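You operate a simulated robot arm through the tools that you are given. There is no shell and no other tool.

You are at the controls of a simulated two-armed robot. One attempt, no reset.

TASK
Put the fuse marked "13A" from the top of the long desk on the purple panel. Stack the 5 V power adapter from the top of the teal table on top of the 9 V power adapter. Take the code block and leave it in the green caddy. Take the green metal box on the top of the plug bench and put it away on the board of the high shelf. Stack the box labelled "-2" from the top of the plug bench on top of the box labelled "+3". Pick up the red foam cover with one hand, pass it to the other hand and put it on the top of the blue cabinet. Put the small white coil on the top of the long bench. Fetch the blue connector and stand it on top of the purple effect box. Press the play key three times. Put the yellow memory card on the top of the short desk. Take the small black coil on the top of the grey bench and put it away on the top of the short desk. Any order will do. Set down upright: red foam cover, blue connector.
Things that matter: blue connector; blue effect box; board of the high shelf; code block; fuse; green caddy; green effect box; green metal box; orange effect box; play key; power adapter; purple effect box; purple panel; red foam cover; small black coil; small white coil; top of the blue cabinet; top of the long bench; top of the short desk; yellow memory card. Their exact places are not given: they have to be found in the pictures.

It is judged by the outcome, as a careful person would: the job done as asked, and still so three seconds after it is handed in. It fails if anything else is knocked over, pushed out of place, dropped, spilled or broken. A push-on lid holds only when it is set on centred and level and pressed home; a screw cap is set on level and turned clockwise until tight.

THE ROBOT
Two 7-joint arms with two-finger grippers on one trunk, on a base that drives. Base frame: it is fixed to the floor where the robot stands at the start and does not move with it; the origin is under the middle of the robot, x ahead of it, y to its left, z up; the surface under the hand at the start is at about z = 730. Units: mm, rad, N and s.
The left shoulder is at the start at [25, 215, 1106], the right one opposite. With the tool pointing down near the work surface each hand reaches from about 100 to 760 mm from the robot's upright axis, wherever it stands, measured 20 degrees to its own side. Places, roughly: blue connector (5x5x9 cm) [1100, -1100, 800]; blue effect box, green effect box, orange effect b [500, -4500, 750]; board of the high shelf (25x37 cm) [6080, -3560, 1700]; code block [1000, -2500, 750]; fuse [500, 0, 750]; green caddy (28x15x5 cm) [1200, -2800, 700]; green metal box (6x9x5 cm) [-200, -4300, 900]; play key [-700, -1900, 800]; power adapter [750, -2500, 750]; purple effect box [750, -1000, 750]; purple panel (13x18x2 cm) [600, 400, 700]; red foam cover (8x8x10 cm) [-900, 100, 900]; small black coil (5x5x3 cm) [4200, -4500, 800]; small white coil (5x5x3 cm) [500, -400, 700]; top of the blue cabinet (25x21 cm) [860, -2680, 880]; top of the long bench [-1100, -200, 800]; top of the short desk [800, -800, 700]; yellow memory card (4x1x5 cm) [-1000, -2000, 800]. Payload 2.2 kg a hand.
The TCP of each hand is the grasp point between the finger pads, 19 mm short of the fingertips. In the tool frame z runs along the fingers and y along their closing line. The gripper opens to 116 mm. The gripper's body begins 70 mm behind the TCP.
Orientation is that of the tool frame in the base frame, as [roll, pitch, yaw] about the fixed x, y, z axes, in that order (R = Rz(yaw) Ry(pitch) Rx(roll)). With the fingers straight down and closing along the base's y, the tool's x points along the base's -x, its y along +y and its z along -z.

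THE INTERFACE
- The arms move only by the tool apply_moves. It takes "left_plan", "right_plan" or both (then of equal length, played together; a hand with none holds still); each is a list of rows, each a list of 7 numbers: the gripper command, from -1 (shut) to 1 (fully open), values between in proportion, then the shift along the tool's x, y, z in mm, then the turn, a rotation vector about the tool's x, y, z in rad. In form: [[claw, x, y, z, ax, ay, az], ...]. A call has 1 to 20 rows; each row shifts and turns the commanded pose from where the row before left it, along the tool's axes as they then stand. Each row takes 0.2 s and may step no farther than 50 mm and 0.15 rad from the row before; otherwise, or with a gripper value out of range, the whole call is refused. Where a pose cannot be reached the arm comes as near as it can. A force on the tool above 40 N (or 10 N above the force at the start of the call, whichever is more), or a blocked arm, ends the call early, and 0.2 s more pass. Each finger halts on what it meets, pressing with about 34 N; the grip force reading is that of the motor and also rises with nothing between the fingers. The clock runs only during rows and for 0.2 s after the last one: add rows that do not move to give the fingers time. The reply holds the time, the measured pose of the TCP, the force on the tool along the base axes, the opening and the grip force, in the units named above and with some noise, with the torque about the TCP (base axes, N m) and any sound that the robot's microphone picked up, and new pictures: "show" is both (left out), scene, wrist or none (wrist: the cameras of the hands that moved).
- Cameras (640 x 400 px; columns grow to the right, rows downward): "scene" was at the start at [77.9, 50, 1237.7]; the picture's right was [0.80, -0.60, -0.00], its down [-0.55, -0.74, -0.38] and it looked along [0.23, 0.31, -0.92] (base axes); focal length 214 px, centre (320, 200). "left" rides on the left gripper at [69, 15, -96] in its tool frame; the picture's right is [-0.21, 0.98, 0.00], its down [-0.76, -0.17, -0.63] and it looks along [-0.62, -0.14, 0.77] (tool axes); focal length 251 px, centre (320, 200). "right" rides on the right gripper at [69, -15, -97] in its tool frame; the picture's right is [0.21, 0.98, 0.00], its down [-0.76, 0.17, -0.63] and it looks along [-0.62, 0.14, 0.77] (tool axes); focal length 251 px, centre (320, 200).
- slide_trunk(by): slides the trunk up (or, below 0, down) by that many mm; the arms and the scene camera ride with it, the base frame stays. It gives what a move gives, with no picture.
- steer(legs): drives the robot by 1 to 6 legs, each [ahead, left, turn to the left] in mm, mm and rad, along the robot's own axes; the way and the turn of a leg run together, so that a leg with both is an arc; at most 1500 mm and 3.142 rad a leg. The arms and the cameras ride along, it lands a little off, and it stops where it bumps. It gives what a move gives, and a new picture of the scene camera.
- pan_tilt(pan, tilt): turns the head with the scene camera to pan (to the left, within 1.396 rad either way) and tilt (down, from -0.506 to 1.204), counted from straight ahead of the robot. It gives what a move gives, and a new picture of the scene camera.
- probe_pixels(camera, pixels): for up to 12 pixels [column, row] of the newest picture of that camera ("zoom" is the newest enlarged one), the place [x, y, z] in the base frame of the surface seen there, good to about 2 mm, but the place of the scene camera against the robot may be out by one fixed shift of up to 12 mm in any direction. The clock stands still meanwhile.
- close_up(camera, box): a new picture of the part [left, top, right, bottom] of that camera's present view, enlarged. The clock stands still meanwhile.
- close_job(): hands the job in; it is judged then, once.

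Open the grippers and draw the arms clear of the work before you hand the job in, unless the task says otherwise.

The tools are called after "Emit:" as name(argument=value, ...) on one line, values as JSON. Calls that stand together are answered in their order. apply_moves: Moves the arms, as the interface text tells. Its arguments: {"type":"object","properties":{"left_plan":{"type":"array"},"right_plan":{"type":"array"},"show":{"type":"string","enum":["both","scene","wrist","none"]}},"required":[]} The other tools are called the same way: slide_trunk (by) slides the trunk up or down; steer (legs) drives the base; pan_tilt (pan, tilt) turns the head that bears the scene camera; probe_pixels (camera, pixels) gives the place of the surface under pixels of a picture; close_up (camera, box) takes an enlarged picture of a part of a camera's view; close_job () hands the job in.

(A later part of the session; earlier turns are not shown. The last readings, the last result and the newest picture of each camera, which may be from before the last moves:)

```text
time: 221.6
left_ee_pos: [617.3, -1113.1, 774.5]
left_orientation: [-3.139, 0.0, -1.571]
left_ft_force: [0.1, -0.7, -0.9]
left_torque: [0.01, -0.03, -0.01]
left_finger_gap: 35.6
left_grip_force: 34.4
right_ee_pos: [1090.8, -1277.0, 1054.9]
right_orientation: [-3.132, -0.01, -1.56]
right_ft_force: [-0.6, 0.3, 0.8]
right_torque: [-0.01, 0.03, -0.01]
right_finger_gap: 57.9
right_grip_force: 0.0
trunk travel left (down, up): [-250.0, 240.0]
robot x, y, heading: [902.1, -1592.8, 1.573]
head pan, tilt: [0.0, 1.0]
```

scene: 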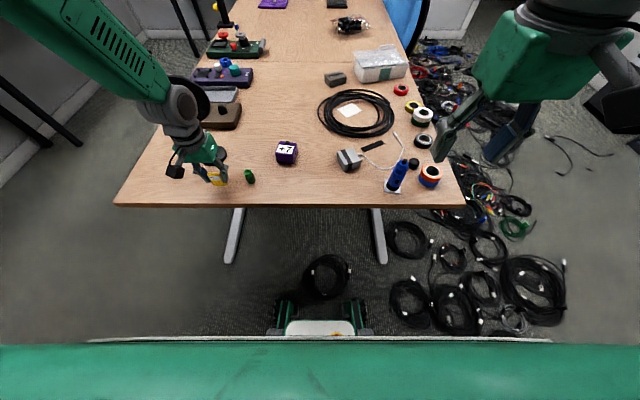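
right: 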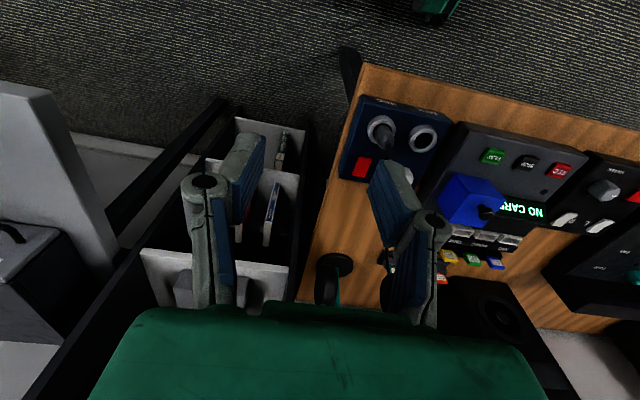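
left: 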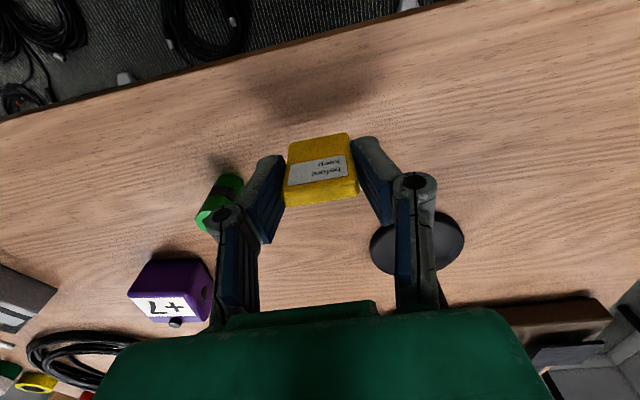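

Emit:
apply_moves(left_plan=[[-1, 0, 0, 1.5, 0, 0, 0], [-1, 0, 0, 0, 0, 0, 0]], show="none")

Emit:
apply_moves(left_plan=[[-1, 0, 0, 1.5, 0, 0, 0], [-1, 0, 0, 0, 0, 0, 0]], show="wrist")

```text
time: 222.2
left_ee_pos: [618.4, -1113.5, 772.4]
left_orientation: [-3.138, -0.001, -1.571]
left_ft_force: [-0.4, -0.4, 0.4]
left_torque: [-0.01, -0.04, 0.01]
left_finger_gap: 35.6
left_grip_force: 34.3
right_ee_pos: [1088.9, -1277.0, 1056.1]
right_orientation: [-3.13, -0.008, -1.559]
right_ft_force: [0.5, 0.0, 0.1]
right_torque: [0.01, 0.01, 0.02]
right_finger_gap: 58.1
right_grip_force: 0.1
trunk travel left (down, up): [-250.0, 240.0]
robot x, y, heading: [906.5, -1591.9, 1.577]
head pan, tilt: [0.0, 1.0]
```

```text
time: 222.8
left_ee_pos: [617.5, -1113.3, 771.5]
left_orientation: [-3.138, -0.001, -1.57]
left_ft_force: [0.6, -0.1, 0.6]
left_torque: [-0.01, 0.04, -0.03]
left_finger_gap: 35.4
left_grip_force: 34.0
right_ee_pos: [1090.4, -1277.3, 1056.0]
right_orientation: [-3.129, -0.009, -1.557]
right_ft_force: [-0.7, 0.3, -0.3]
right_torque: [0.02, -0.01, 0.0]
right_finger_gap: 57.9
right_grip_force: 0.1
trunk travel left (down, up): [-250.0, 240.0]
robot x, y, heading: [903.6, -1592.0, 1.579]
head pan, tilt: [0.0, 1.0]
```

left: 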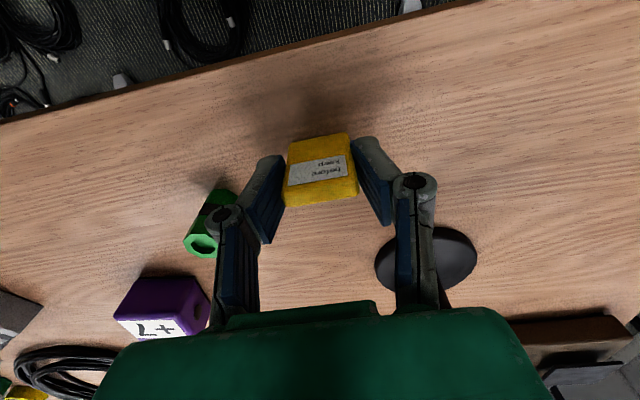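

Emit:
apply_moves(left_plan=[[-1, 0, 0, 1.5, 0, 0, 0], [-1, 0, 0, 0, 0, 0, 0]], show="none")

Emit:
apply_moves(left_plan=[[-1, 0, 0, 1.5, 0, 0, 0], [-1, 0, 0, 0, 0, 0, 0]], show="none")

Emit:
apply_moves(left_plan=[[-1, 0, 0, 1.5, 0, 0, 0], [-1, 0, 0, 0, 0, 0, 0]], show="none")

```text
time: 223.4
left_ee_pos: [616.6, -1113.8, 771.3]
left_orientation: [-3.136, 0.001, -1.571]
left_ft_force: [-2.1, -0.3, 11.6]
left_torque: [0.02, 0.17, -0.02]
left_finger_gap: 35.3
left_grip_force: 34.2
right_ee_pos: [1090.8, -1278.6, 1056.2]
right_orientation: [-3.131, -0.008, -1.559]
right_ft_force: [-0.4, 0.3, 0.1]
right_torque: [-0.01, -0.04, 0.0]
right_finger_gap: 58.1
right_grip_force: 0.0
trunk travel left (down, up): [-250.0, 240.0]
robot x, y, heading: [903.4, -1593.7, 1.576]
head pan, tilt: [0.0, 1.0]
```

```text
time: 224.0
left_ee_pos: [618.7, -1113.3, 771.4]
left_orientation: [-3.138, 0.001, -1.571]
left_ft_force: [-3.7, 1.3, 26.0]
left_torque: [0.05, 0.1, 0.02]
left_finger_gap: 35.4
left_grip_force: 34.2
right_ee_pos: [1091.2, -1278.4, 1058.4]
right_orientation: [-3.13, -0.003, -1.559]
right_ft_force: [0.7, -0.1, 0.0]
right_torque: [0.0, -0.01, -0.04]
right_finger_gap: 58.0
right_grip_force: 0.0
trunk travel left (down, up): [-250.0, 240.0]
robot x, y, heading: [903.0, -1589.4, 1.577]
head pan, tilt: [0.0, 1.0]
```

```text
time: 224.6
left_ee_pos: [618.0, -1113.7, 768.5]
left_orientation: [-3.137, 0.002, -1.57]
left_ft_force: [-2.9, 2.8, 27.1]
left_torque: [0.13, 0.08, 0.01]
left_finger_gap: 35.5
left_grip_force: 34.0
right_ee_pos: [1092.3, -1277.3, 1056.7]
right_orientation: [-3.132, -0.002, -1.56]
right_ft_force: [-0.3, -0.6, -0.4]
right_torque: [-0.03, -0.01, 0.01]
right_finger_gap: 57.6
right_grip_force: 0.0
trunk travel left (down, up): [-250.0, 240.0]
robot x, y, heading: [908.0, -1597.6, 1.58]
head pan, tilt: [0.0, 1.0]
```

On the desk (27 N). I ease, open gently and rise.

Emit:
apply_moves(left_plan=[[-1, 0, 0, -2, 0, 0, 0], [-0.25, 0, 0, 0, 0, 0, 0], [-0.15, 0, 0, 0, 0, 0, 0], [-0.15, 0, 0, -10, 0, 0, 0], [-0.15, 0, 0, -30, 0, 0, 0], [-0.15, 0, 0, -45, 0, 0, 0], [-0.15, 0, 0, -45, 0, 0, 0], [-0.15, 0, 0, -45, 0, 0, 0]], show="both")

```text
time: 226.4
left_ee_pos: [617.9, -1115.2, 945.8]
left_orientation: [-3.136, 0.0, -1.572]
left_ft_force: [-0.3, 0.6, 0.2]
left_torque: [0.04, -0.02, -0.01]
left_finger_gap: 49.7
left_grip_force: 0.1
right_ee_pos: [1090.7, -1280.7, 1055.9]
right_orientation: [-3.132, -0.005, -1.557]
right_ft_force: [-0.6, 0.0, -0.4]
right_torque: [-0.02, 0.02, 0.01]
right_finger_gap: 58.1
right_grip_force: 0.0
trunk travel left (down, up): [-250.0, 240.0]
robot x, y, heading: [904.1, -1594.1, 1.577]
head pan, tilt: [0.0, 1.0]
```

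scene: 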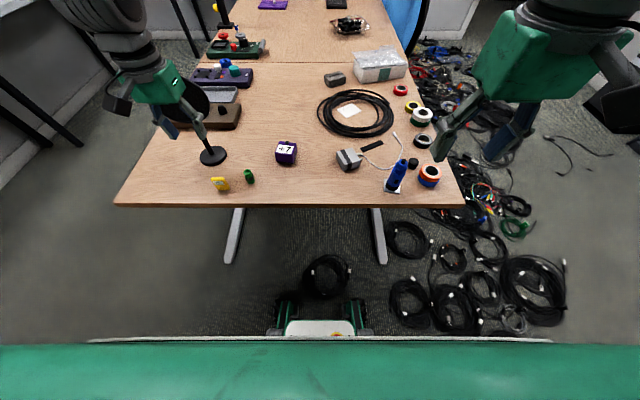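
left: 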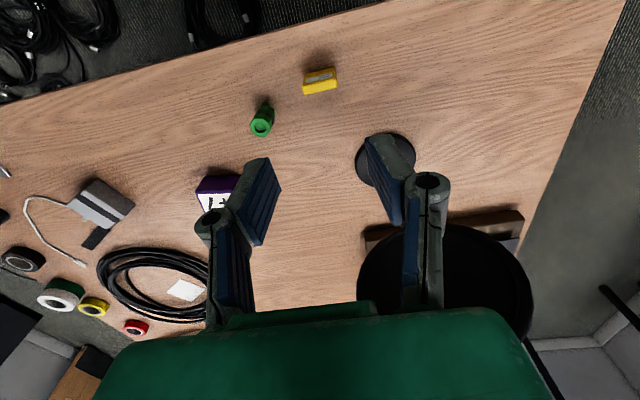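

The card stands on the desk. I withdraw the left hand and bring the right hand over the blue connector.

Emit:
apply_moves(left_plan=[[0, 20, 0, -45, 0, 0, 0], [0, 45, 0, -20, 0, 0, 0], [0, 45, 0, 0, 0, 0, 0], [0, 45, 0, 0, 0, 0, 0]], right_plan=[[0.2, -45, 0, 0, 0, 0, 0], [0.2, -45, 0, 0, 0, 0, 0], [0.2, -45, -5, 0, 0, 0, 0], [0.2, -20, -10, 20, 0, 0, 0]], show="wrist")

Emit:
close_up(camera="right", box=[240, 20, 420, 140])

```text
time: 227.4
left_ee_pos: [616.1, -1267.8, 1007.8]
left_orientation: [-3.135, -0.002, -1.57]
left_ft_force: [0.3, 0.2, 0.5]
left_torque: [0.03, -0.04, 0.03]
left_finger_gap: 58.1
left_grip_force: 0.3
right_ee_pos: [1101.4, -1120.5, 1039.0]
right_orientation: [-3.127, 0.0, -1.559]
right_ft_force: [-0.6, -1.2, -0.1]
right_torque: [0.01, -0.06, 0.0]
right_finger_gap: 69.7
right_grip_force: 0.1
trunk travel left (down, up): [-250.0, 240.0]
robot x, y, heading: [901.1, -1590.7, 1.577]
head pan, tilt: [0.0, 1.0]
```

right: 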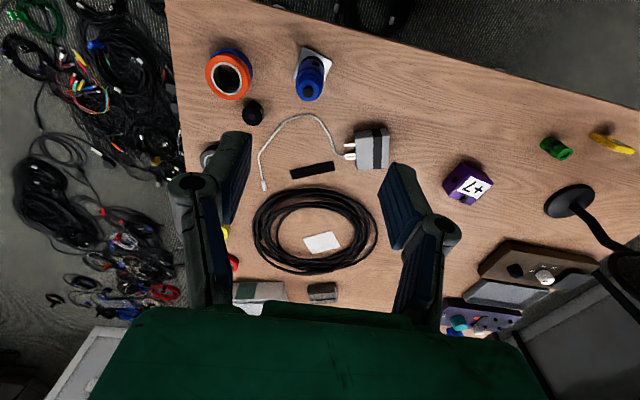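
left: 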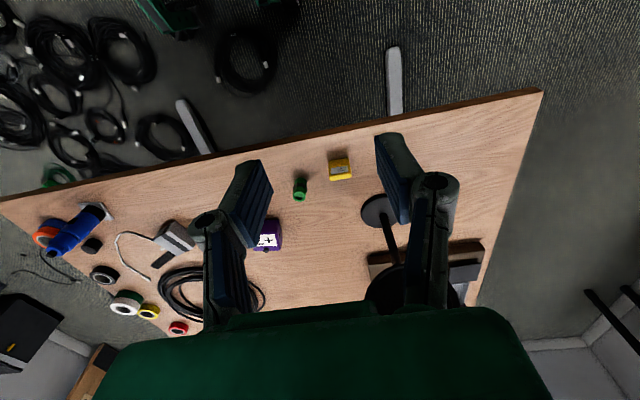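

```text
3.33 times, centred on (330, 80) of right
```

zoom: 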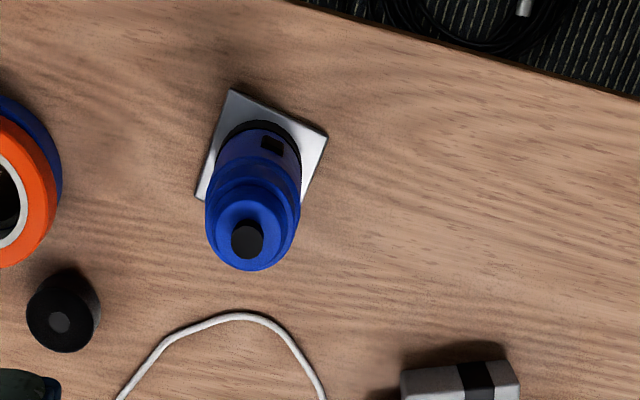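

Emit:
probe_pixels(camera="zoom", pixels=[[248, 240], [215, 215], [290, 215], [250, 200], [230, 95], [325, 140], [200, 195], [260, 130], [272, 150], [300, 190], [250, 265]])

Emit:
probe_pixels(camera="right", pixels=[[470, 185], [450, 178], [488, 190], [468, 165], [465, 202], [460, 190], [480, 175], [455, 200], [495, 178]])

Emit:
close_up(camera="right", box=[420, 140, 530, 220])

```text
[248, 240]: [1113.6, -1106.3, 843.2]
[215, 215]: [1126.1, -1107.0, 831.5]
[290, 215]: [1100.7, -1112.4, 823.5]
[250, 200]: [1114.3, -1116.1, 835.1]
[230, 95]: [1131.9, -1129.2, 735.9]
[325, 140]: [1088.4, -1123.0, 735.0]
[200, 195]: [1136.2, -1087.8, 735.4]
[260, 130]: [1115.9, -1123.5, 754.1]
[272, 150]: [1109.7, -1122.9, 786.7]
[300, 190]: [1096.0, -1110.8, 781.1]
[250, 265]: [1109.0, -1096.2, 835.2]
```

```text
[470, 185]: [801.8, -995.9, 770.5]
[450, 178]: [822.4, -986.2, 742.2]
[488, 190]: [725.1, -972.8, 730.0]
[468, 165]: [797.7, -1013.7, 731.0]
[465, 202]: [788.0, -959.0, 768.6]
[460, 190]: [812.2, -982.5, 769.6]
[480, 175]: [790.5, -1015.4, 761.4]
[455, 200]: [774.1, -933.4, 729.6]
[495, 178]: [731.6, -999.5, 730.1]
```

```text
5.00 times, centred on (475, 180) of right
```

zoom: 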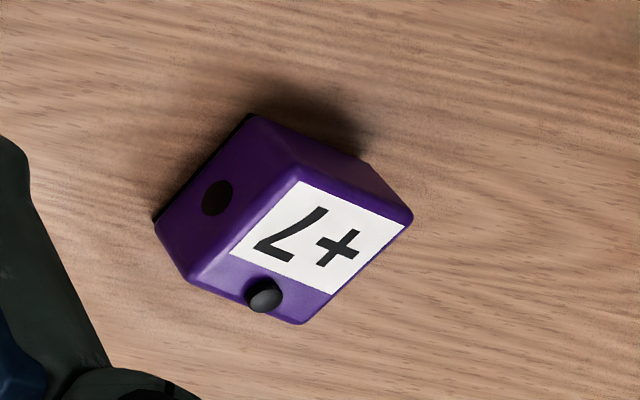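

Connector axis ≈(1113,-1109), top z 843, flange on the desk. I grasp the body at z≈805 with the right hand.

Emit:
apply_moves(right_plan=[[0.2, -10.5, -12, 30, -0.0146, 0, 0], [0.2, 0, 0, 45, 0, 0, 0], [0.2, 0, 0, 45, 0, 0, 0], [0.2, 0, 0, 45, 0, 0, 0], [0.2, 0, 0, 30, 0, 0, 0], [0.2, 0, 0, 0, 0, 0, 0]], show="wrist")

```text
time: 228.8
left_ee_pos: [621.7, -1267.4, 1010.5]
left_orientation: [3.141, -0.001, -1.571]
left_ft_force: [0.4, -0.1, -0.7]
left_torque: [-0.02, 0.04, 0.0]
left_finger_gap: 57.7
left_grip_force: 0.0
right_ee_pos: [1119.9, -1112.7, 843.3]
right_orientation: [3.136, 0.002, -1.558]
right_ft_force: [0.9, 0.9, 0.2]
right_torque: [0.01, 0.02, 0.02]
right_finger_gap: 69.7
right_grip_force: 0.1
trunk travel left (down, up): [-250.0, 240.0]
robot x, y, heading: [901.2, -1592.8, 1.576]
head pan, tilt: [0.0, 1.0]
```

right: 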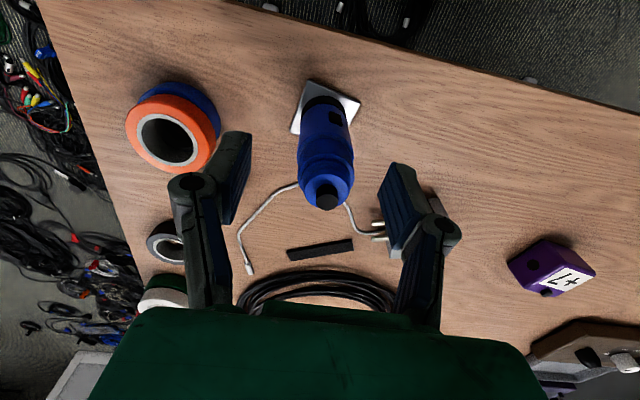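

Emit:
apply_moves(right_plan=[[0.2, -3, 5, 15, 0, 0, 0], [0.2, 0, 0, 25, 0, 0, 0], [0.2, 0, 0, 0, 0, 0, 0], [-0.3, 0, 0, 0, 0, 0, 0], [-1, 0, 0, 0, 0, 0, 0], [-1, 0, 0, 0, 0, 0, 0]], show="wrist")

```text
time: 230.2
left_ee_pos: [614.3, -1268.2, 1009.5]
left_orientation: [-3.133, -0.001, -1.569]
left_ft_force: [-0.4, 0.6, 0.3]
left_torque: [0.0, 0.02, 0.03]
left_finger_gap: 57.9
left_grip_force: 0.1
right_ee_pos: [1107.6, -1109.2, 804.4]
right_orientation: [3.141, -0.002, -1.558]
right_ft_force: [-0.1, -0.1, 0.2]
right_torque: [0.0, -0.01, 0.02]
right_finger_gap: 35.9
right_grip_force: 33.9
trunk travel left (down, up): [-250.0, 240.0]
robot x, y, heading: [906.8, -1592.2, 1.574]
head pan, tilt: [0.0, 1.0]
```

right: 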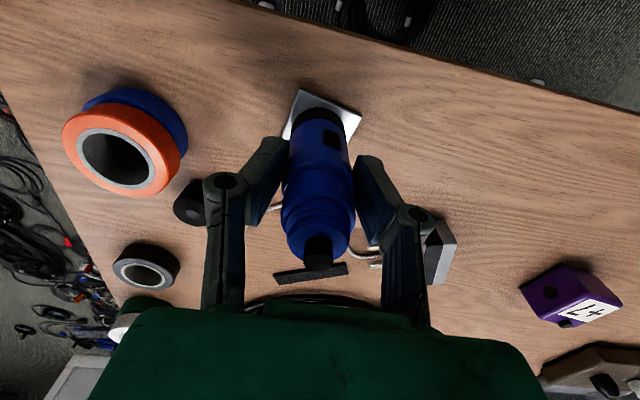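

Gripped (35.9). I lift it and shift the base 250 mm left so the purple box lies to my right.

Emit:
apply_moves(right_plan=[[-1, 0, 0, -30, 0, 0, 0], [-1, 0, 0, -45, 0, 0, 0], [-1, 0, 0, -45, 0, 0, 0], [-1, 0, 0, -45, 0, 0, 0], [-1, 0, 0, -40, 0, 0, 0], [-1, 40, 0, 0, 0, 0, 0], [-1, 40, 0, 0, 0, 0, 0]], show="none")

Emit:
steer(legs=[[0, 250, 0]])

Emit:
apply_moves(right_plan=[[-1, 0, 0, 0, 0, 0, 0], [-1, 0, 0, 0, 0, 0, 0], [-1, 0, 0, 0, 0, 0, 0], [-1, 0, 0, 0, 0, 0, 0], [-1, 0, 0, 0, 0, 0, 0], [-1, 0, 0, 0, 0, 0, 0]], show="both")

```text
time: 231.8
left_ee_pos: [616.6, -1269.0, 1010.3]
left_orientation: [-3.136, 0.0, -1.57]
left_ft_force: [0.1, -0.2, -0.9]
left_torque: [0.01, 0.02, 0.01]
left_finger_gap: 58.1
left_grip_force: 0.0
right_ee_pos: [1112.3, -1190.6, 1007.6]
right_orientation: [3.141, -0.001, -1.559]
right_ft_force: [0.2, -0.3, -1.0]
right_torque: [0.01, 0.03, 0.0]
right_finger_gap: 35.6
right_grip_force: 33.6
trunk travel left (down, up): [-250.0, 240.0]
robot x, y, heading: [903.1, -1593.5, 1.571]
head pan, tilt: [0.0, 1.0]
```

```text
time: 233.6
left_ee_pos: [378.2, -1268.5, 1010.7]
left_orientation: [3.136, 0.001, -1.573]
left_ft_force: [0.4, 0.5, -0.7]
left_torque: [0.0, -0.01, 0.0]
left_finger_gap: 58.1
left_grip_force: 0.0
right_ee_pos: [873.0, -1192.4, 1006.3]
right_orientation: [3.127, -0.002, -1.563]
right_ft_force: [0.6, 0.1, -2.7]
right_torque: [-0.02, -0.01, 0.01]
right_finger_gap: 35.6
right_grip_force: 34.2
trunk travel left (down, up): [-250.0, 240.0]
robot x, y, heading: [657.2, -1593.2, 1.571]
head pan, tilt: [0.0, 1.0]
```

scene: 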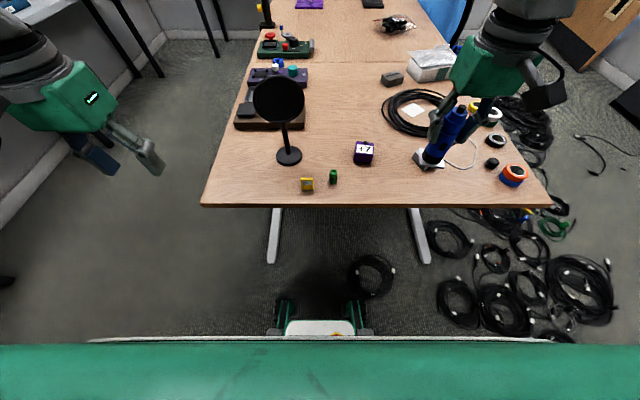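

```text
time: 235.0
left_ee_pos: [366.2, -1269.3, 1009.3]
left_orientation: [-3.135, 0.0, -1.573]
left_ft_force: [-0.7, 0.3, 0.0]
left_torque: [0.03, -0.05, 0.0]
left_finger_gap: 57.8
left_grip_force: 0.1
right_ee_pos: [863.0, -1192.5, 1008.1]
right_orientation: [3.141, 0.0, -1.56]
right_ft_force: [-0.6, -0.2, -1.7]
right_torque: [-0.02, -0.04, 0.03]
right_finger_gap: 35.5
right_grip_force: 34.2
trunk travel left (down, up): [-250.0, 240.0]
robot x, y, heading: [655.4, -1590.6, 1.575]
head pan, tilt: [0.0, 1.0]
```

scene: 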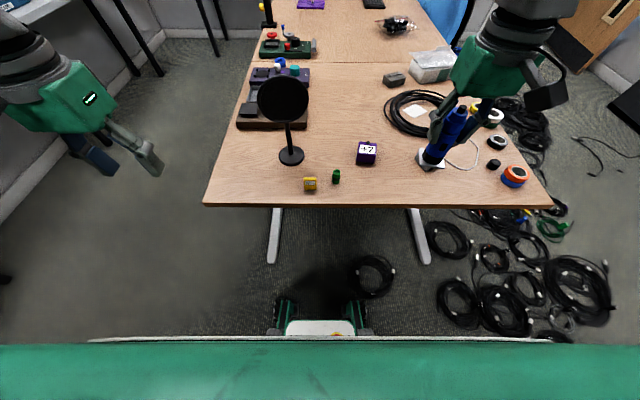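
right: 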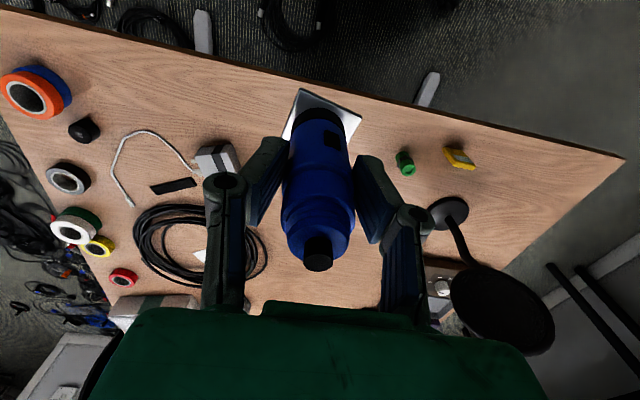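

I move the right hand so the purple box comes into clear view beside the held connector.

Emit:
apply_moves(right_plan=[[-1, -40, -18, 0, 0, 0, 0], [-1, -40, -18, 0, 0, 0, 0], [-1, -40, -18, 0, 0, 0, 0], [-1, -40, -18, 0, 0, 0, 0], [-1, -32, -15, 0, 0, 0, 0], [-1, 0, 0, 0, 0, 0, 0], [-1, 0, 0, 0, 0, 0, 0], [-1, 0, 0, 0, 0, 0, 0], [-1, 0, 0, 0, 0, 0, 0]], show="wrist")

Emit:
close_up(camera="right", box=[390, 20, 510, 110])

```text
time: 237.0
left_ee_pos: [375.5, -1269.9, 1011.2]
left_orientation: [3.139, 0.001, -1.572]
left_ft_force: [0.3, -0.5, 0.5]
left_torque: [0.0, 0.0, -0.01]
left_finger_gap: 58.1
left_grip_force: 0.1
right_ee_pos: [957.9, -998.2, 1006.9]
right_orientation: [3.133, 0.0, -1.562]
right_ft_force: [-0.5, 0.8, -2.2]
right_torque: [-0.02, -0.01, -0.03]
right_finger_gap: 35.5
right_grip_force: 33.6
trunk travel left (down, up): [-250.0, 240.0]
robot x, y, heading: [651.9, -1593.4, 1.578]
head pan, tilt: [0.0, 1.0]
```

right: 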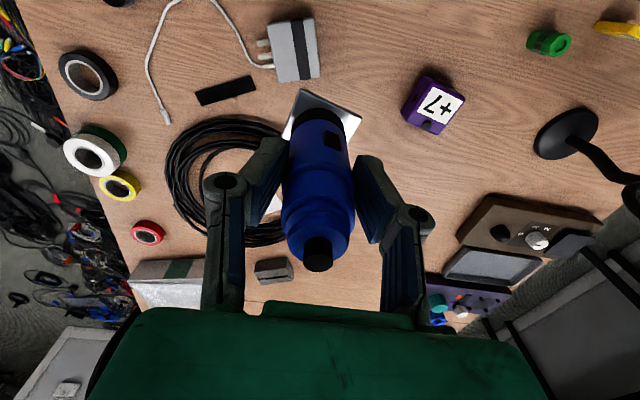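

```text
4.44 times, centred on (450, 65) of right
```

zoom: 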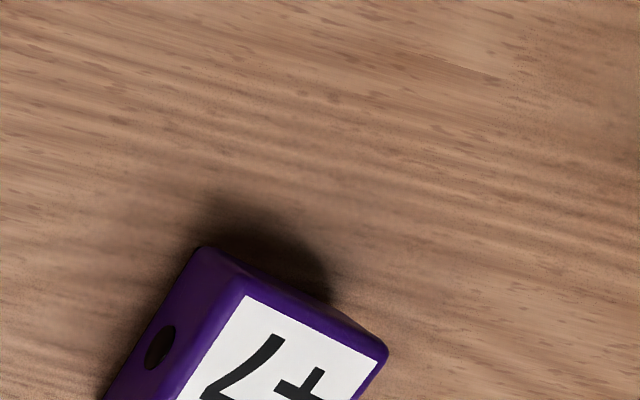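

Emit:
close_up(camera="right", box=[390, 65, 478, 145])

Emit:
probe_pixels(camera="right", pixels=[[435, 106], [437, 88], [463, 98], [444, 133], [416, 123], [427, 125], [432, 95], [455, 100], [440, 125], [422, 118], [423, 74]])

```text
5.00 times, centred on (434, 105) of right
```

zoom: 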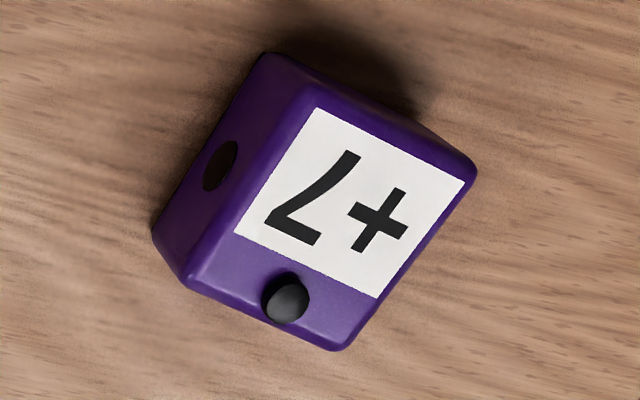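

```text
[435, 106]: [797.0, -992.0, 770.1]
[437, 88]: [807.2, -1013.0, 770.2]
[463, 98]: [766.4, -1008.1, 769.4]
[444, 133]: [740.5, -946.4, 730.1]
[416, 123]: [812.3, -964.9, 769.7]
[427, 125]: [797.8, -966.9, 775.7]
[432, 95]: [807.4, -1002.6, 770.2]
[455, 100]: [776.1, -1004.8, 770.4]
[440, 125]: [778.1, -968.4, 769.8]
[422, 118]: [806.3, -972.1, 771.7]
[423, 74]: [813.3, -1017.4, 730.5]
```

Box top ≈52×50 mm, yaw ≈-8°, corners ≈(815,-1016),(763,-1007),(772,-958),(820,-966), top z 770, knob at (798,-967). The flange (~43 mm, also yawed ≈-7°) should be centred at about (791,-995), just in front of the knob. I move there at height.

Emit:
apply_moves(right_plan=[[-1, 0, 42, 0, 0, 0, 0], [-1, 0, 42, 0, 0, 0, 0], [-1, 0, 42, 0, 0, 0, 0], [-1, 0, 40, 0, 0, 0, 0], [-1, 0, 0, 40, 0, 0, 0], [-1, 0, 0, 40, 0, 0, 0], [-1, 0, 0, 40, 0, 0, 0], [-1, 0, 0, 0, 0, 0, 0], [-1, 0, 0, 0, 0, 0, 0], [-1, 0, 0, 0, 0, 0, 0], [-1, 0, 0, 0, 0, 0, 0]], show="both")

```text
time: 239.4
left_ee_pos: [374.0, -1269.6, 1012.2]
left_orientation: [3.14, 0.001, -1.573]
left_ft_force: [1.1, 0.5, 0.0]
left_torque: [-0.04, -0.02, -0.02]
left_finger_gap: 58.0
left_grip_force: 0.1
right_ee_pos: [788.8, -1001.7, 887.7]
right_orientation: [3.134, 0.0, -1.561]
right_ft_force: [0.1, -0.5, -0.9]
right_torque: [-0.04, -0.01, 0.01]
right_finger_gap: 35.4
right_grip_force: 33.7
trunk travel left (down, up): [-250.0, 240.0]
robot x, y, heading: [655.7, -1589.9, 1.576]
head pan, tilt: [0.0, 1.0]
```

scene: 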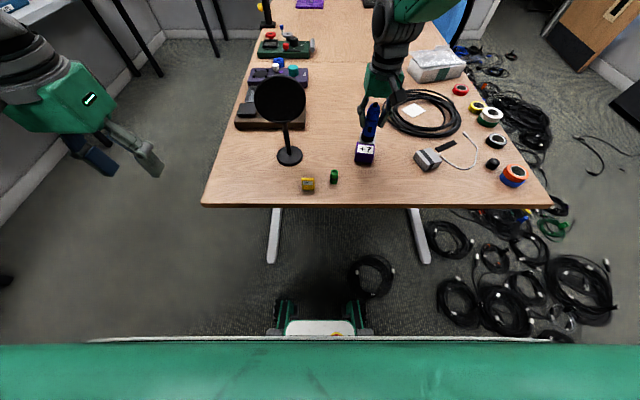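
right: 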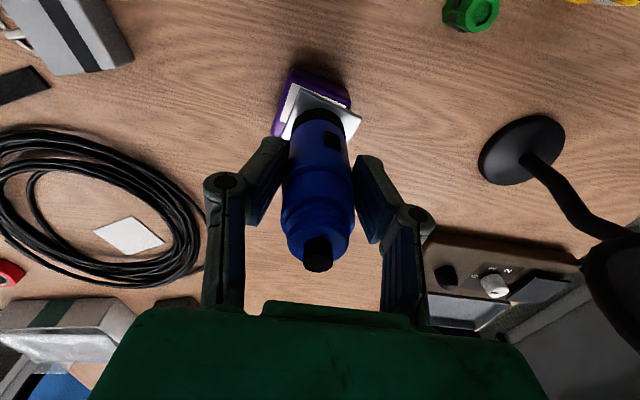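

Emit:
close_up(camera="right", box=[250, 50, 390, 150])

Emit:
close_up(camera="scene", box=[330, 90, 410, 175])

Emit:
probe_pixels(camera="right", pixels=[[300, 92], [361, 116], [286, 138], [295, 90], [345, 97], [278, 130], [350, 130], [330, 80], [283, 85]])

```text
4.00 times, centred on (320, 100) of right
```

zoom: 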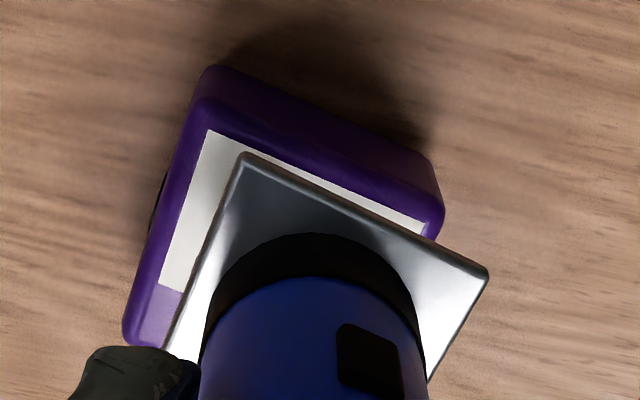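

```text
4.71 times, centred on (370, 132) of scene
```

zoom: 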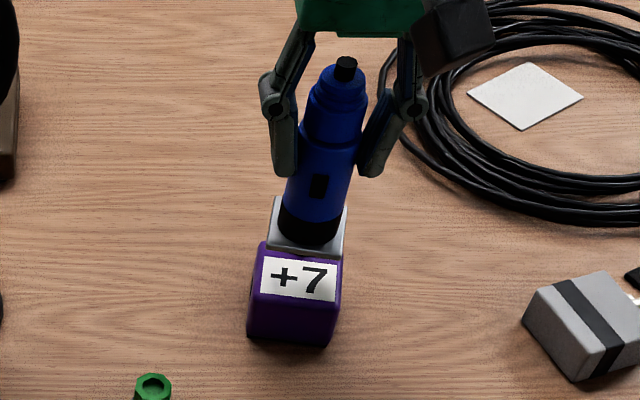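

```text
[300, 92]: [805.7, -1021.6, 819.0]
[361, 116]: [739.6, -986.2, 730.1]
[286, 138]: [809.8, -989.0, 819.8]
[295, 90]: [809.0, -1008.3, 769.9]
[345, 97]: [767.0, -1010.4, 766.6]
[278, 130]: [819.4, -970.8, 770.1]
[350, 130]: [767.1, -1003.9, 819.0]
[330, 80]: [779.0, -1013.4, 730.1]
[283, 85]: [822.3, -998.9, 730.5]
```

Flange centre is at (787,-998); target (791,-995). I correct by (+4.4,+3.2) and lower to about 4 mm above the top.

Emit:
apply_moves(right_plan=[[-1, -3.2, -4.4, 15, 0, 0, 0], [-1, 0, 0, 15, 0, 0, 0], [-1, 0, 0, 7, 0, 0, 0], [-1, 0, 0, 0, 0, 0, 0], [-1, 0, 0, 0, 0, 0, 0]], show="wrist")

Emit:
close_up(camera="right", box=[250, 50, 390, 150])

Emit:
close_up(camera="scene", box=[330, 90, 410, 175])

```text
time: 240.6
left_ee_pos: [374.6, -1270.0, 1011.9]
left_orientation: [3.139, 0.002, -1.574]
left_ft_force: [-0.5, 0.7, -0.4]
left_torque: [-0.01, 0.02, 0.0]
left_finger_gap: 57.9
left_grip_force: 0.0
right_ee_pos: [791.8, -997.7, 850.3]
right_orientation: [3.133, 0.001, -1.563]
right_ft_force: [0.1, 0.4, -1.3]
right_torque: [0.0, 0.03, 0.01]
right_finger_gap: 35.2
right_grip_force: 33.9
trunk travel left (down, up): [-250.0, 240.0]
robot x, y, heading: [657.8, -1591.5, 1.573]
head pan, tilt: [0.0, 1.0]
```

right: 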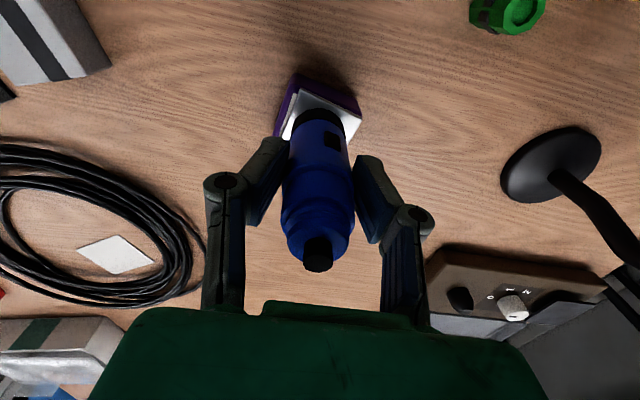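

```text
4.00 times, centred on (320, 100) of right
```

zoom: 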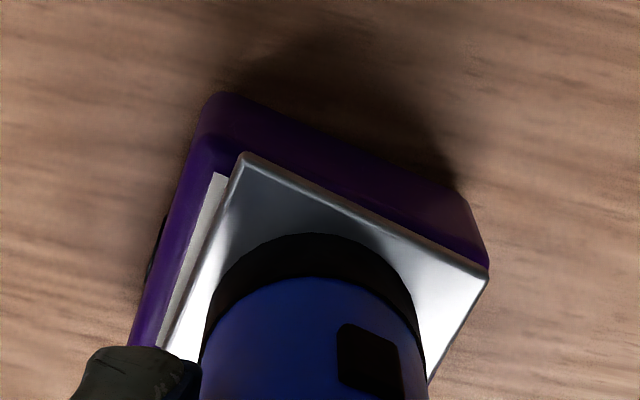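

```text
4.71 times, centred on (370, 132) of scene
```

zoom: 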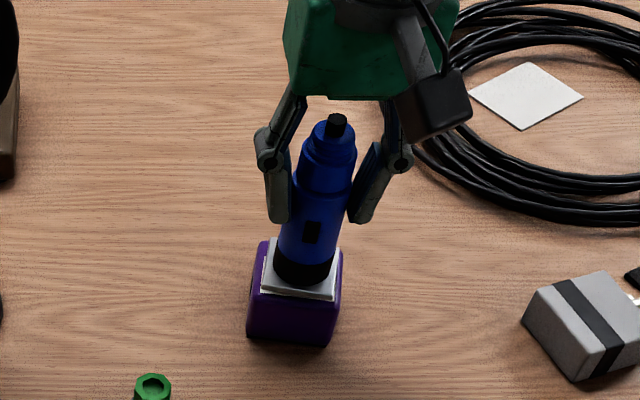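

I verify the flange corner against the knob location.

Emit:
probe_pixels(camera="right", pixels=[[302, 92], [330, 104], [358, 118], [296, 110], [291, 125], [301, 86], [325, 96], [352, 108], [292, 90], [286, 110]])

Emit:
probe_pixels(camera="zoom", pixels=[[262, 292], [340, 300], [275, 240], [338, 255], [262, 240], [345, 262], [300, 296]])

```text
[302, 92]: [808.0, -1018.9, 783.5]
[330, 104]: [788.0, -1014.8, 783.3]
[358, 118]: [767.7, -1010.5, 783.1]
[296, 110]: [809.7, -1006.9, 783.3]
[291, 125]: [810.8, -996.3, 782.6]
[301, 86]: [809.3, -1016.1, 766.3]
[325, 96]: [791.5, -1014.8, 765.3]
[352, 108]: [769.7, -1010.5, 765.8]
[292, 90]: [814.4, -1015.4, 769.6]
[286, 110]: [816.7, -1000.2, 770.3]
```

```text
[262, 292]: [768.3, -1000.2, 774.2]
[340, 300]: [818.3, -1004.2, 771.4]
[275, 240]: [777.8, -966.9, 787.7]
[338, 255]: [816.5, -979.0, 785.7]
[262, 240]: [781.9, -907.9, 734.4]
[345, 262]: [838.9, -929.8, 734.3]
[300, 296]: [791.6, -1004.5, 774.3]
```

The flange's far edge would meet the knob; I shift it 5.5 mm toward me and 2 mm to the right, then lower to contact.

Emit:
apply_moves(right_plan=[[-1, 5.5, -2, 0, 0, 0, 0], [-1, 0, 0, 3, 0, 0, 0], [-1, 0, 0, 0, 0, 0, 0]], show="wrist")

Emit:
probe_pixels(camera="right", pixels=[[302, 92], [330, 104], [358, 118], [296, 110], [291, 125]])

Emit:
apply_moves(right_plan=[[-1, 0, 0, 1.5, 0, 0, 0], [-1, 0, 0, 0, 0, 0, 0]], show="none")

```text
time: 241.4
left_ee_pos: [374.4, -1270.0, 1010.4]
left_orientation: [3.139, 0.002, -1.573]
left_ft_force: [-0.5, 0.1, 0.9]
left_torque: [0.0, 0.04, -0.01]
left_finger_gap: 58.0
left_grip_force: 0.0
right_ee_pos: [794.5, -1004.3, 848.8]
right_orientation: [3.132, -0.001, -1.562]
right_ft_force: [-0.2, 0.4, -1.6]
right_torque: [-0.02, 0.02, 0.0]
right_finger_gap: 35.1
right_grip_force: 33.6
trunk travel left (down, up): [-250.0, 240.0]
robot x, y, heading: [654.4, -1598.7, 1.575]
head pan, tilt: [0.0, 1.0]
```

right: 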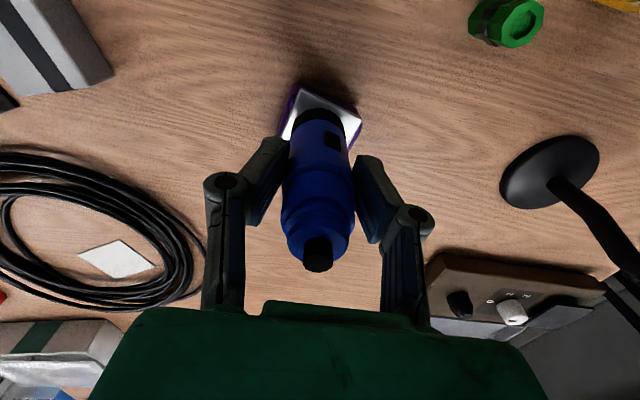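

```text
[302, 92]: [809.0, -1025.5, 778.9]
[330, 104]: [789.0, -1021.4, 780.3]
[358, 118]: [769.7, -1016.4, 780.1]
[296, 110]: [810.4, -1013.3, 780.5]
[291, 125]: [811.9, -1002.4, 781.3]
```

```text
time: 242.0
left_ee_pos: [373.9, -1269.5, 1010.3]
left_orientation: [3.14, 0.002, -1.574]
left_ft_force: [0.5, 0.7, -0.6]
left_torque: [0.01, -0.01, -0.01]
left_finger_gap: 57.9
left_grip_force: 0.0
right_ee_pos: [794.1, -1005.3, 846.0]
right_orientation: [3.133, 0.0, -1.56]
right_ft_force: [0.2, -0.9, -1.3]
right_torque: [-0.02, 0.02, -0.01]
right_finger_gap: 35.2
right_grip_force: 33.5
trunk travel left (down, up): [-250.0, 240.0]
robot x, y, heading: [656.5, -1592.9, 1.571]
head pan, tilt: [0.0, 1.0]
```

Overhang ≈6.5 mm, clear of the knob. I lower to contact.

Emit:
apply_moves(right_plan=[[-1, -1, 0, 1, 0, 0, 0], [-1, 0, 0, 0, 0, 0, 0]], show="none")

Emit:
apply_moves(right_plan=[[-1, 0, 0, 1.2, 0, 0, 0], [-1, 0, 0, 0, 0, 0, 0]], show="none")

Emit:
apply_moves(right_plan=[[-1, 0, 0, 1.2, 0, 0, 0], [-1, 0, 0, 0, 0, 0, 0]], show="none")

```text
time: 242.6
left_ee_pos: [374.1, -1270.5, 1011.2]
left_orientation: [3.139, 0.003, -1.573]
left_ft_force: [-0.8, -0.3, -0.9]
left_torque: [0.01, 0.0, 0.0]
left_finger_gap: 58.1
left_grip_force: 0.1
right_ee_pos: [794.5, -1003.3, 845.8]
right_orientation: [3.133, 0.0, -1.562]
right_ft_force: [0.1, 0.2, -1.7]
right_torque: [-0.02, 0.0, 0.0]
right_finger_gap: 35.2
right_grip_force: 33.8
trunk travel left (down, up): [-250.0, 240.0]
robot x, y, heading: [655.4, -1593.6, 1.575]
head pan, tilt: [0.0, 1.0]
```

```text
time: 243.2
left_ee_pos: [373.1, -1269.6, 1010.9]
left_orientation: [3.139, 0.002, -1.572]
left_ft_force: [-0.9, 0.3, 0.4]
left_torque: [0.0, -0.04, 0.02]
left_finger_gap: 57.9
left_grip_force: 0.1
right_ee_pos: [793.2, -1002.7, 844.7]
right_orientation: [3.133, 0.0, -1.562]
right_ft_force: [-0.3, -0.3, -1.7]
right_torque: [-0.06, 0.01, 0.0]
right_finger_gap: 35.2
right_grip_force: 33.4
trunk travel left (down, up): [-250.0, 240.0]
robot x, y, heading: [656.1, -1594.2, 1.579]
head pan, tilt: [0.0, 1.0]
```

```text
time: 243.8
left_ee_pos: [374.4, -1269.7, 1011.5]
left_orientation: [3.14, 0.003, -1.572]
left_ft_force: [0.2, -0.5, -0.4]
left_torque: [0.02, 0.01, -0.01]
left_finger_gap: 58.1
left_grip_force: 0.0
right_ee_pos: [793.5, -1002.5, 842.6]
right_orientation: [3.133, 0.001, -1.562]
right_ft_force: [-0.3, 0.0, -1.1]
right_torque: [-0.02, -0.01, 0.0]
right_finger_gap: 35.2
right_grip_force: 34.1
trunk travel left (down, up): [-250.0, 240.0]
robot x, y, heading: [659.4, -1596.5, 1.58]
head pan, tilt: [0.0, 1.0]
```

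Emit:
apply_moves(right_plan=[[-1, 0, 0, 1.2, 0.008, 0, 0], [-1, 0, 0, 0, 0, 0, 0]], show="none")

Emit:
apply_moves(right_plan=[[-1, 0, 0, 1.2, 0, 0, 0], [-1, 0, 0, 0, 0, 0, 0]], show="none")

Emit:
apply_moves(right_plan=[[-1, 0, 0, 1.2, 0, 0, 0], [-1, 0, 0, 0, 0, 0, 0]], show="wrist")

```text
time: 244.4
left_ee_pos: [372.7, -1269.6, 1010.8]
left_orientation: [3.14, 0.003, -1.572]
left_ft_force: [-1.1, -0.3, 1.0]
left_torque: [0.01, -0.03, -0.02]
left_finger_gap: 58.0
left_grip_force: 0.0
right_ee_pos: [793.0, -1002.5, 842.8]
right_orientation: [-3.14, 0.003, -1.561]
right_ft_force: [-0.5, 0.1, 6.2]
right_torque: [-0.01, 0.3, 0.0]
right_finger_gap: 35.1
right_grip_force: 33.2
trunk travel left (down, up): [-250.0, 240.0]
robot x, y, heading: [658.3, -1590.7, 1.577]
head pan, tilt: [0.0, 1.0]
```

```text
time: 245.0
left_ee_pos: [373.2, -1271.4, 1012.7]
left_orientation: [3.141, 0.004, -1.576]
left_ft_force: [-0.4, -0.2, -0.4]
left_torque: [-0.03, 0.0, -0.02]
left_finger_gap: 58.1
left_grip_force: 0.0
right_ee_pos: [793.3, -1003.8, 841.5]
right_orientation: [3.141, 0.005, -1.562]
right_ft_force: [-0.4, 0.3, 17.0]
right_torque: [-0.07, 0.13, 0.03]
right_finger_gap: 35.2
right_grip_force: 34.4
trunk travel left (down, up): [-250.0, 240.0]
robot x, y, heading: [654.1, -1592.6, 1.573]
head pan, tilt: [0.0, 1.0]
```

```text
time: 245.6
left_ee_pos: [374.4, -1271.4, 1010.9]
left_orientation: [3.141, 0.006, -1.574]
left_ft_force: [0.1, 0.9, -0.5]
left_torque: [-0.01, 0.0, 0.01]
left_finger_gap: 57.6
left_grip_force: 0.1
right_ee_pos: [794.1, -1001.6, 841.2]
right_orientation: [-3.14, 0.006, -1.562]
right_ft_force: [0.1, 1.1, 27.4]
right_torque: [0.17, -0.03, 0.1]
right_finger_gap: 35.3
right_grip_force: 34.6
trunk travel left (down, up): [-250.0, 240.0]
robot x, y, heading: [654.4, -1595.9, 1.575]
head pan, tilt: [0.0, 1.0]
```

right: 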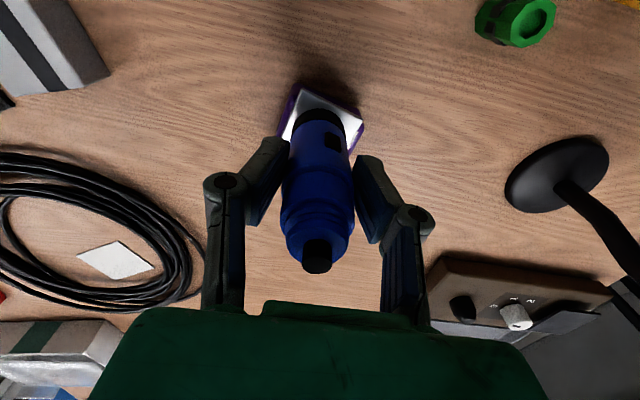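

Flat contact (27 N, little torque). I ease off, open slowly and rise straight up.

Emit:
apply_moves(right_plan=[[-1, 0, 0, -1.5, 0, 0, 0], [-1, 0, 0, -1, 0, 0, 0], [-0.3, 0, 0, 0, 0, 0, 0], [-0.1, 0, 0, 0, 0, 0, 0], [0.1, 0, 0, 0, 0, 0, 0], [0.2, 0, 0, -15, 0, 0, 0], [0.2, 0, 0, -30, 0, 0, 0], [0.2, 0, 0, -45, 0, 0, 0], [0.2, 0, 0, -45, 0, 0, 0], [0.2, 0, 0, -30, 0, 0, 0]], show="both")

Emit:
close_up(camera="scene", box=[300, 90, 420, 175])

```text
time: 247.8
left_ee_pos: [374.9, -1269.4, 1012.6]
left_orientation: [3.14, 0.004, -1.574]
left_ft_force: [-0.5, 0.3, 0.5]
left_torque: [-0.02, -0.02, -0.03]
left_finger_gap: 57.8
left_grip_force: 0.0
right_ee_pos: [793.3, -1004.7, 1008.0]
right_orientation: [-3.142, 0.0, -1.564]
right_ft_force: [-0.1, -0.3, 0.8]
right_torque: [-0.03, -0.03, -0.01]
right_finger_gap: 69.6
right_grip_force: 0.1
trunk travel left (down, up): [-250.0, 240.0]
robot x, y, heading: [654.7, -1591.0, 1.576]
head pan, tilt: [0.0, 1.0]
```

scene: 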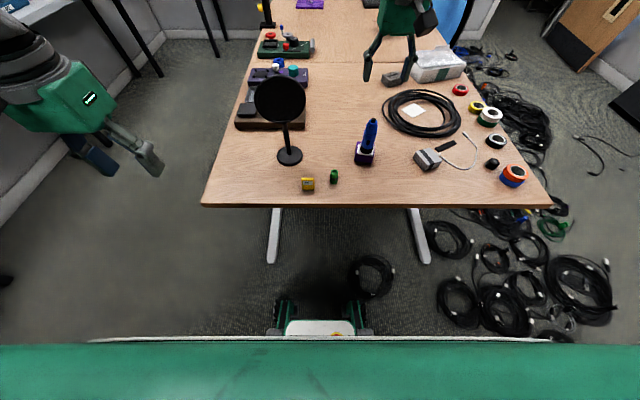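
right: 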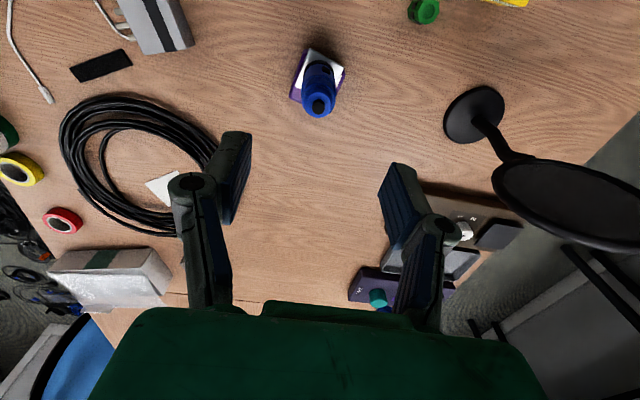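

```text
4.71 times, centred on (360, 132) of scene
```

zoom: 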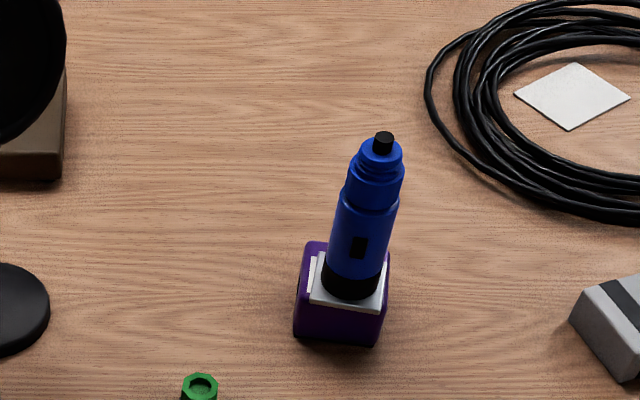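

The connector stands upright on the purple box. I draw the right hand back, back away, turn round and head to the plug bench.

Emit:
apply_moves(right_plan=[[0, 45, 0, -20, 0, 0, 0], [0, 48, 0, 0, 0, 0, 0], [0, 48, 0, 0, 0, 0, 0], [0, 48, 0, 0, 0, 0, 0], [0, 48, 0, 0, 0, 0, 0], [0, 20, -40, 0, 0, 0, 0], [0, 0, -40, 0, 0, 0, 0]], show="none")

Emit:
steer(legs=[[-200, 0, 0], [0, 0, 3.1]])

Emit:
pan_tilt(pan=0, tilt=0.35)

```text
time: 249.4
left_ee_pos: [381.4, -1269.1, 1013.5]
left_orientation: [3.134, 0.001, -1.572]
left_ft_force: [-0.2, -0.4, 0.2]
left_torque: [-0.03, 0.07, 0.0]
left_finger_gap: 58.0
left_grip_force: 0.0
right_ee_pos: [883.9, -1259.8, 1025.9]
right_orientation: [3.138, 0.0, -1.562]
right_ft_force: [-0.2, -0.2, 0.4]
right_torque: [0.03, 0.02, -0.01]
right_finger_gap: 57.8
right_grip_force: 0.1
trunk travel left (down, up): [-250.0, 240.0]
robot x, y, heading: [657.0, -1594.5, 1.571]
head pan, tilt: [0.0, 1.0]
```

```text
time: 258.2
left_ee_pos: [919.3, -2131.7, 1011.5]
left_orientation: [3.142, 0.001, 1.513]
left_ft_force: [-0.4, -0.6, 0.3]
left_torque: [0.0, 0.03, -0.01]
left_finger_gap: 57.9
left_grip_force: 0.1
right_ee_pos: [418.2, -2114.5, 1025.6]
right_orientation: [3.14, 0.001, 1.525]
right_ft_force: [-0.4, -0.7, 0.3]
right_torque: [0.0, 0.02, -0.01]
right_finger_gap: 58.0
right_grip_force: 0.0
trunk travel left (down, up): [-250.0, 240.0]
robot x, y, heading: [658.5, -1792.0, -1.623]
head pan, tilt: [0.0, 1.0]
```

scene: 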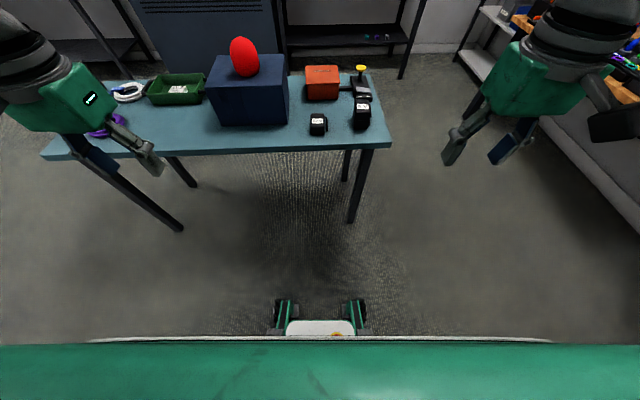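

```text
time: 259.2
left_ee_pos: [920.7, -2130.6, 1011.4]
left_orientation: [3.139, 0.003, 1.513]
left_ft_force: [0.3, -0.3, 0.6]
left_torque: [0.0, -0.01, 0.0]
left_finger_gap: 57.9
left_grip_force: 0.0
right_ee_pos: [418.1, -2112.9, 1026.8]
right_orientation: [3.14, 0.001, 1.524]
right_ft_force: [0.0, 0.1, -0.5]
right_torque: [0.0, 0.01, 0.02]
right_finger_gap: 58.0
right_grip_force: 0.1
trunk travel left (down, up): [-250.0, 240.0]
robot x, y, heading: [653.5, -1792.7, -1.625]
head pan, tilt: [0.0, 0.351]
```

scene: 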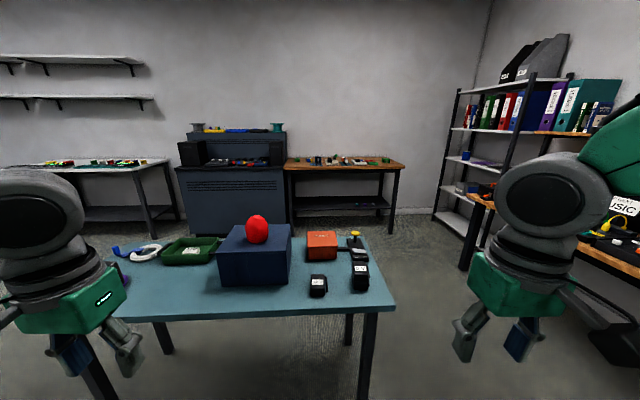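

I strafe right into the aisle west of the teal table and go forward toward the plug bench.

Emit:
steer(legs=[[0, -680, 0.054], [1450, 0, 0]])

```text
time: 269.8
left_ee_pos: [271.3, -3548.5, 1009.5]
left_orientation: [-3.136, 0.005, 1.574]
left_ft_force: [0.5, -0.2, -0.3]
left_torque: [0.0, 0.07, -0.03]
left_finger_gap: 57.9
left_grip_force: 0.0
right_ee_pos: [-230.8, -3559.7, 1028.8]
right_orientation: [-3.133, 0.003, 1.584]
right_ft_force: [0.9, 0.6, 0.3]
right_torque: [-0.01, 0.04, 0.0]
right_finger_gap: 57.8
right_grip_force: 0.1
trunk travel left (down, up): [-250.0, 240.0]
robot x, y, heading: [-15.1, -3224.3, -1.563]
head pan, tilt: [0.0, 0.351]
```

scene: 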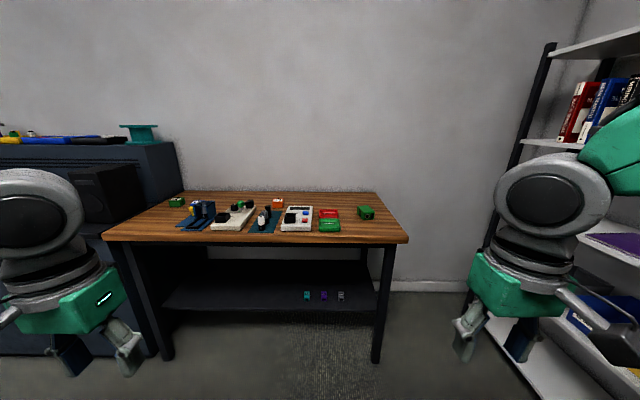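

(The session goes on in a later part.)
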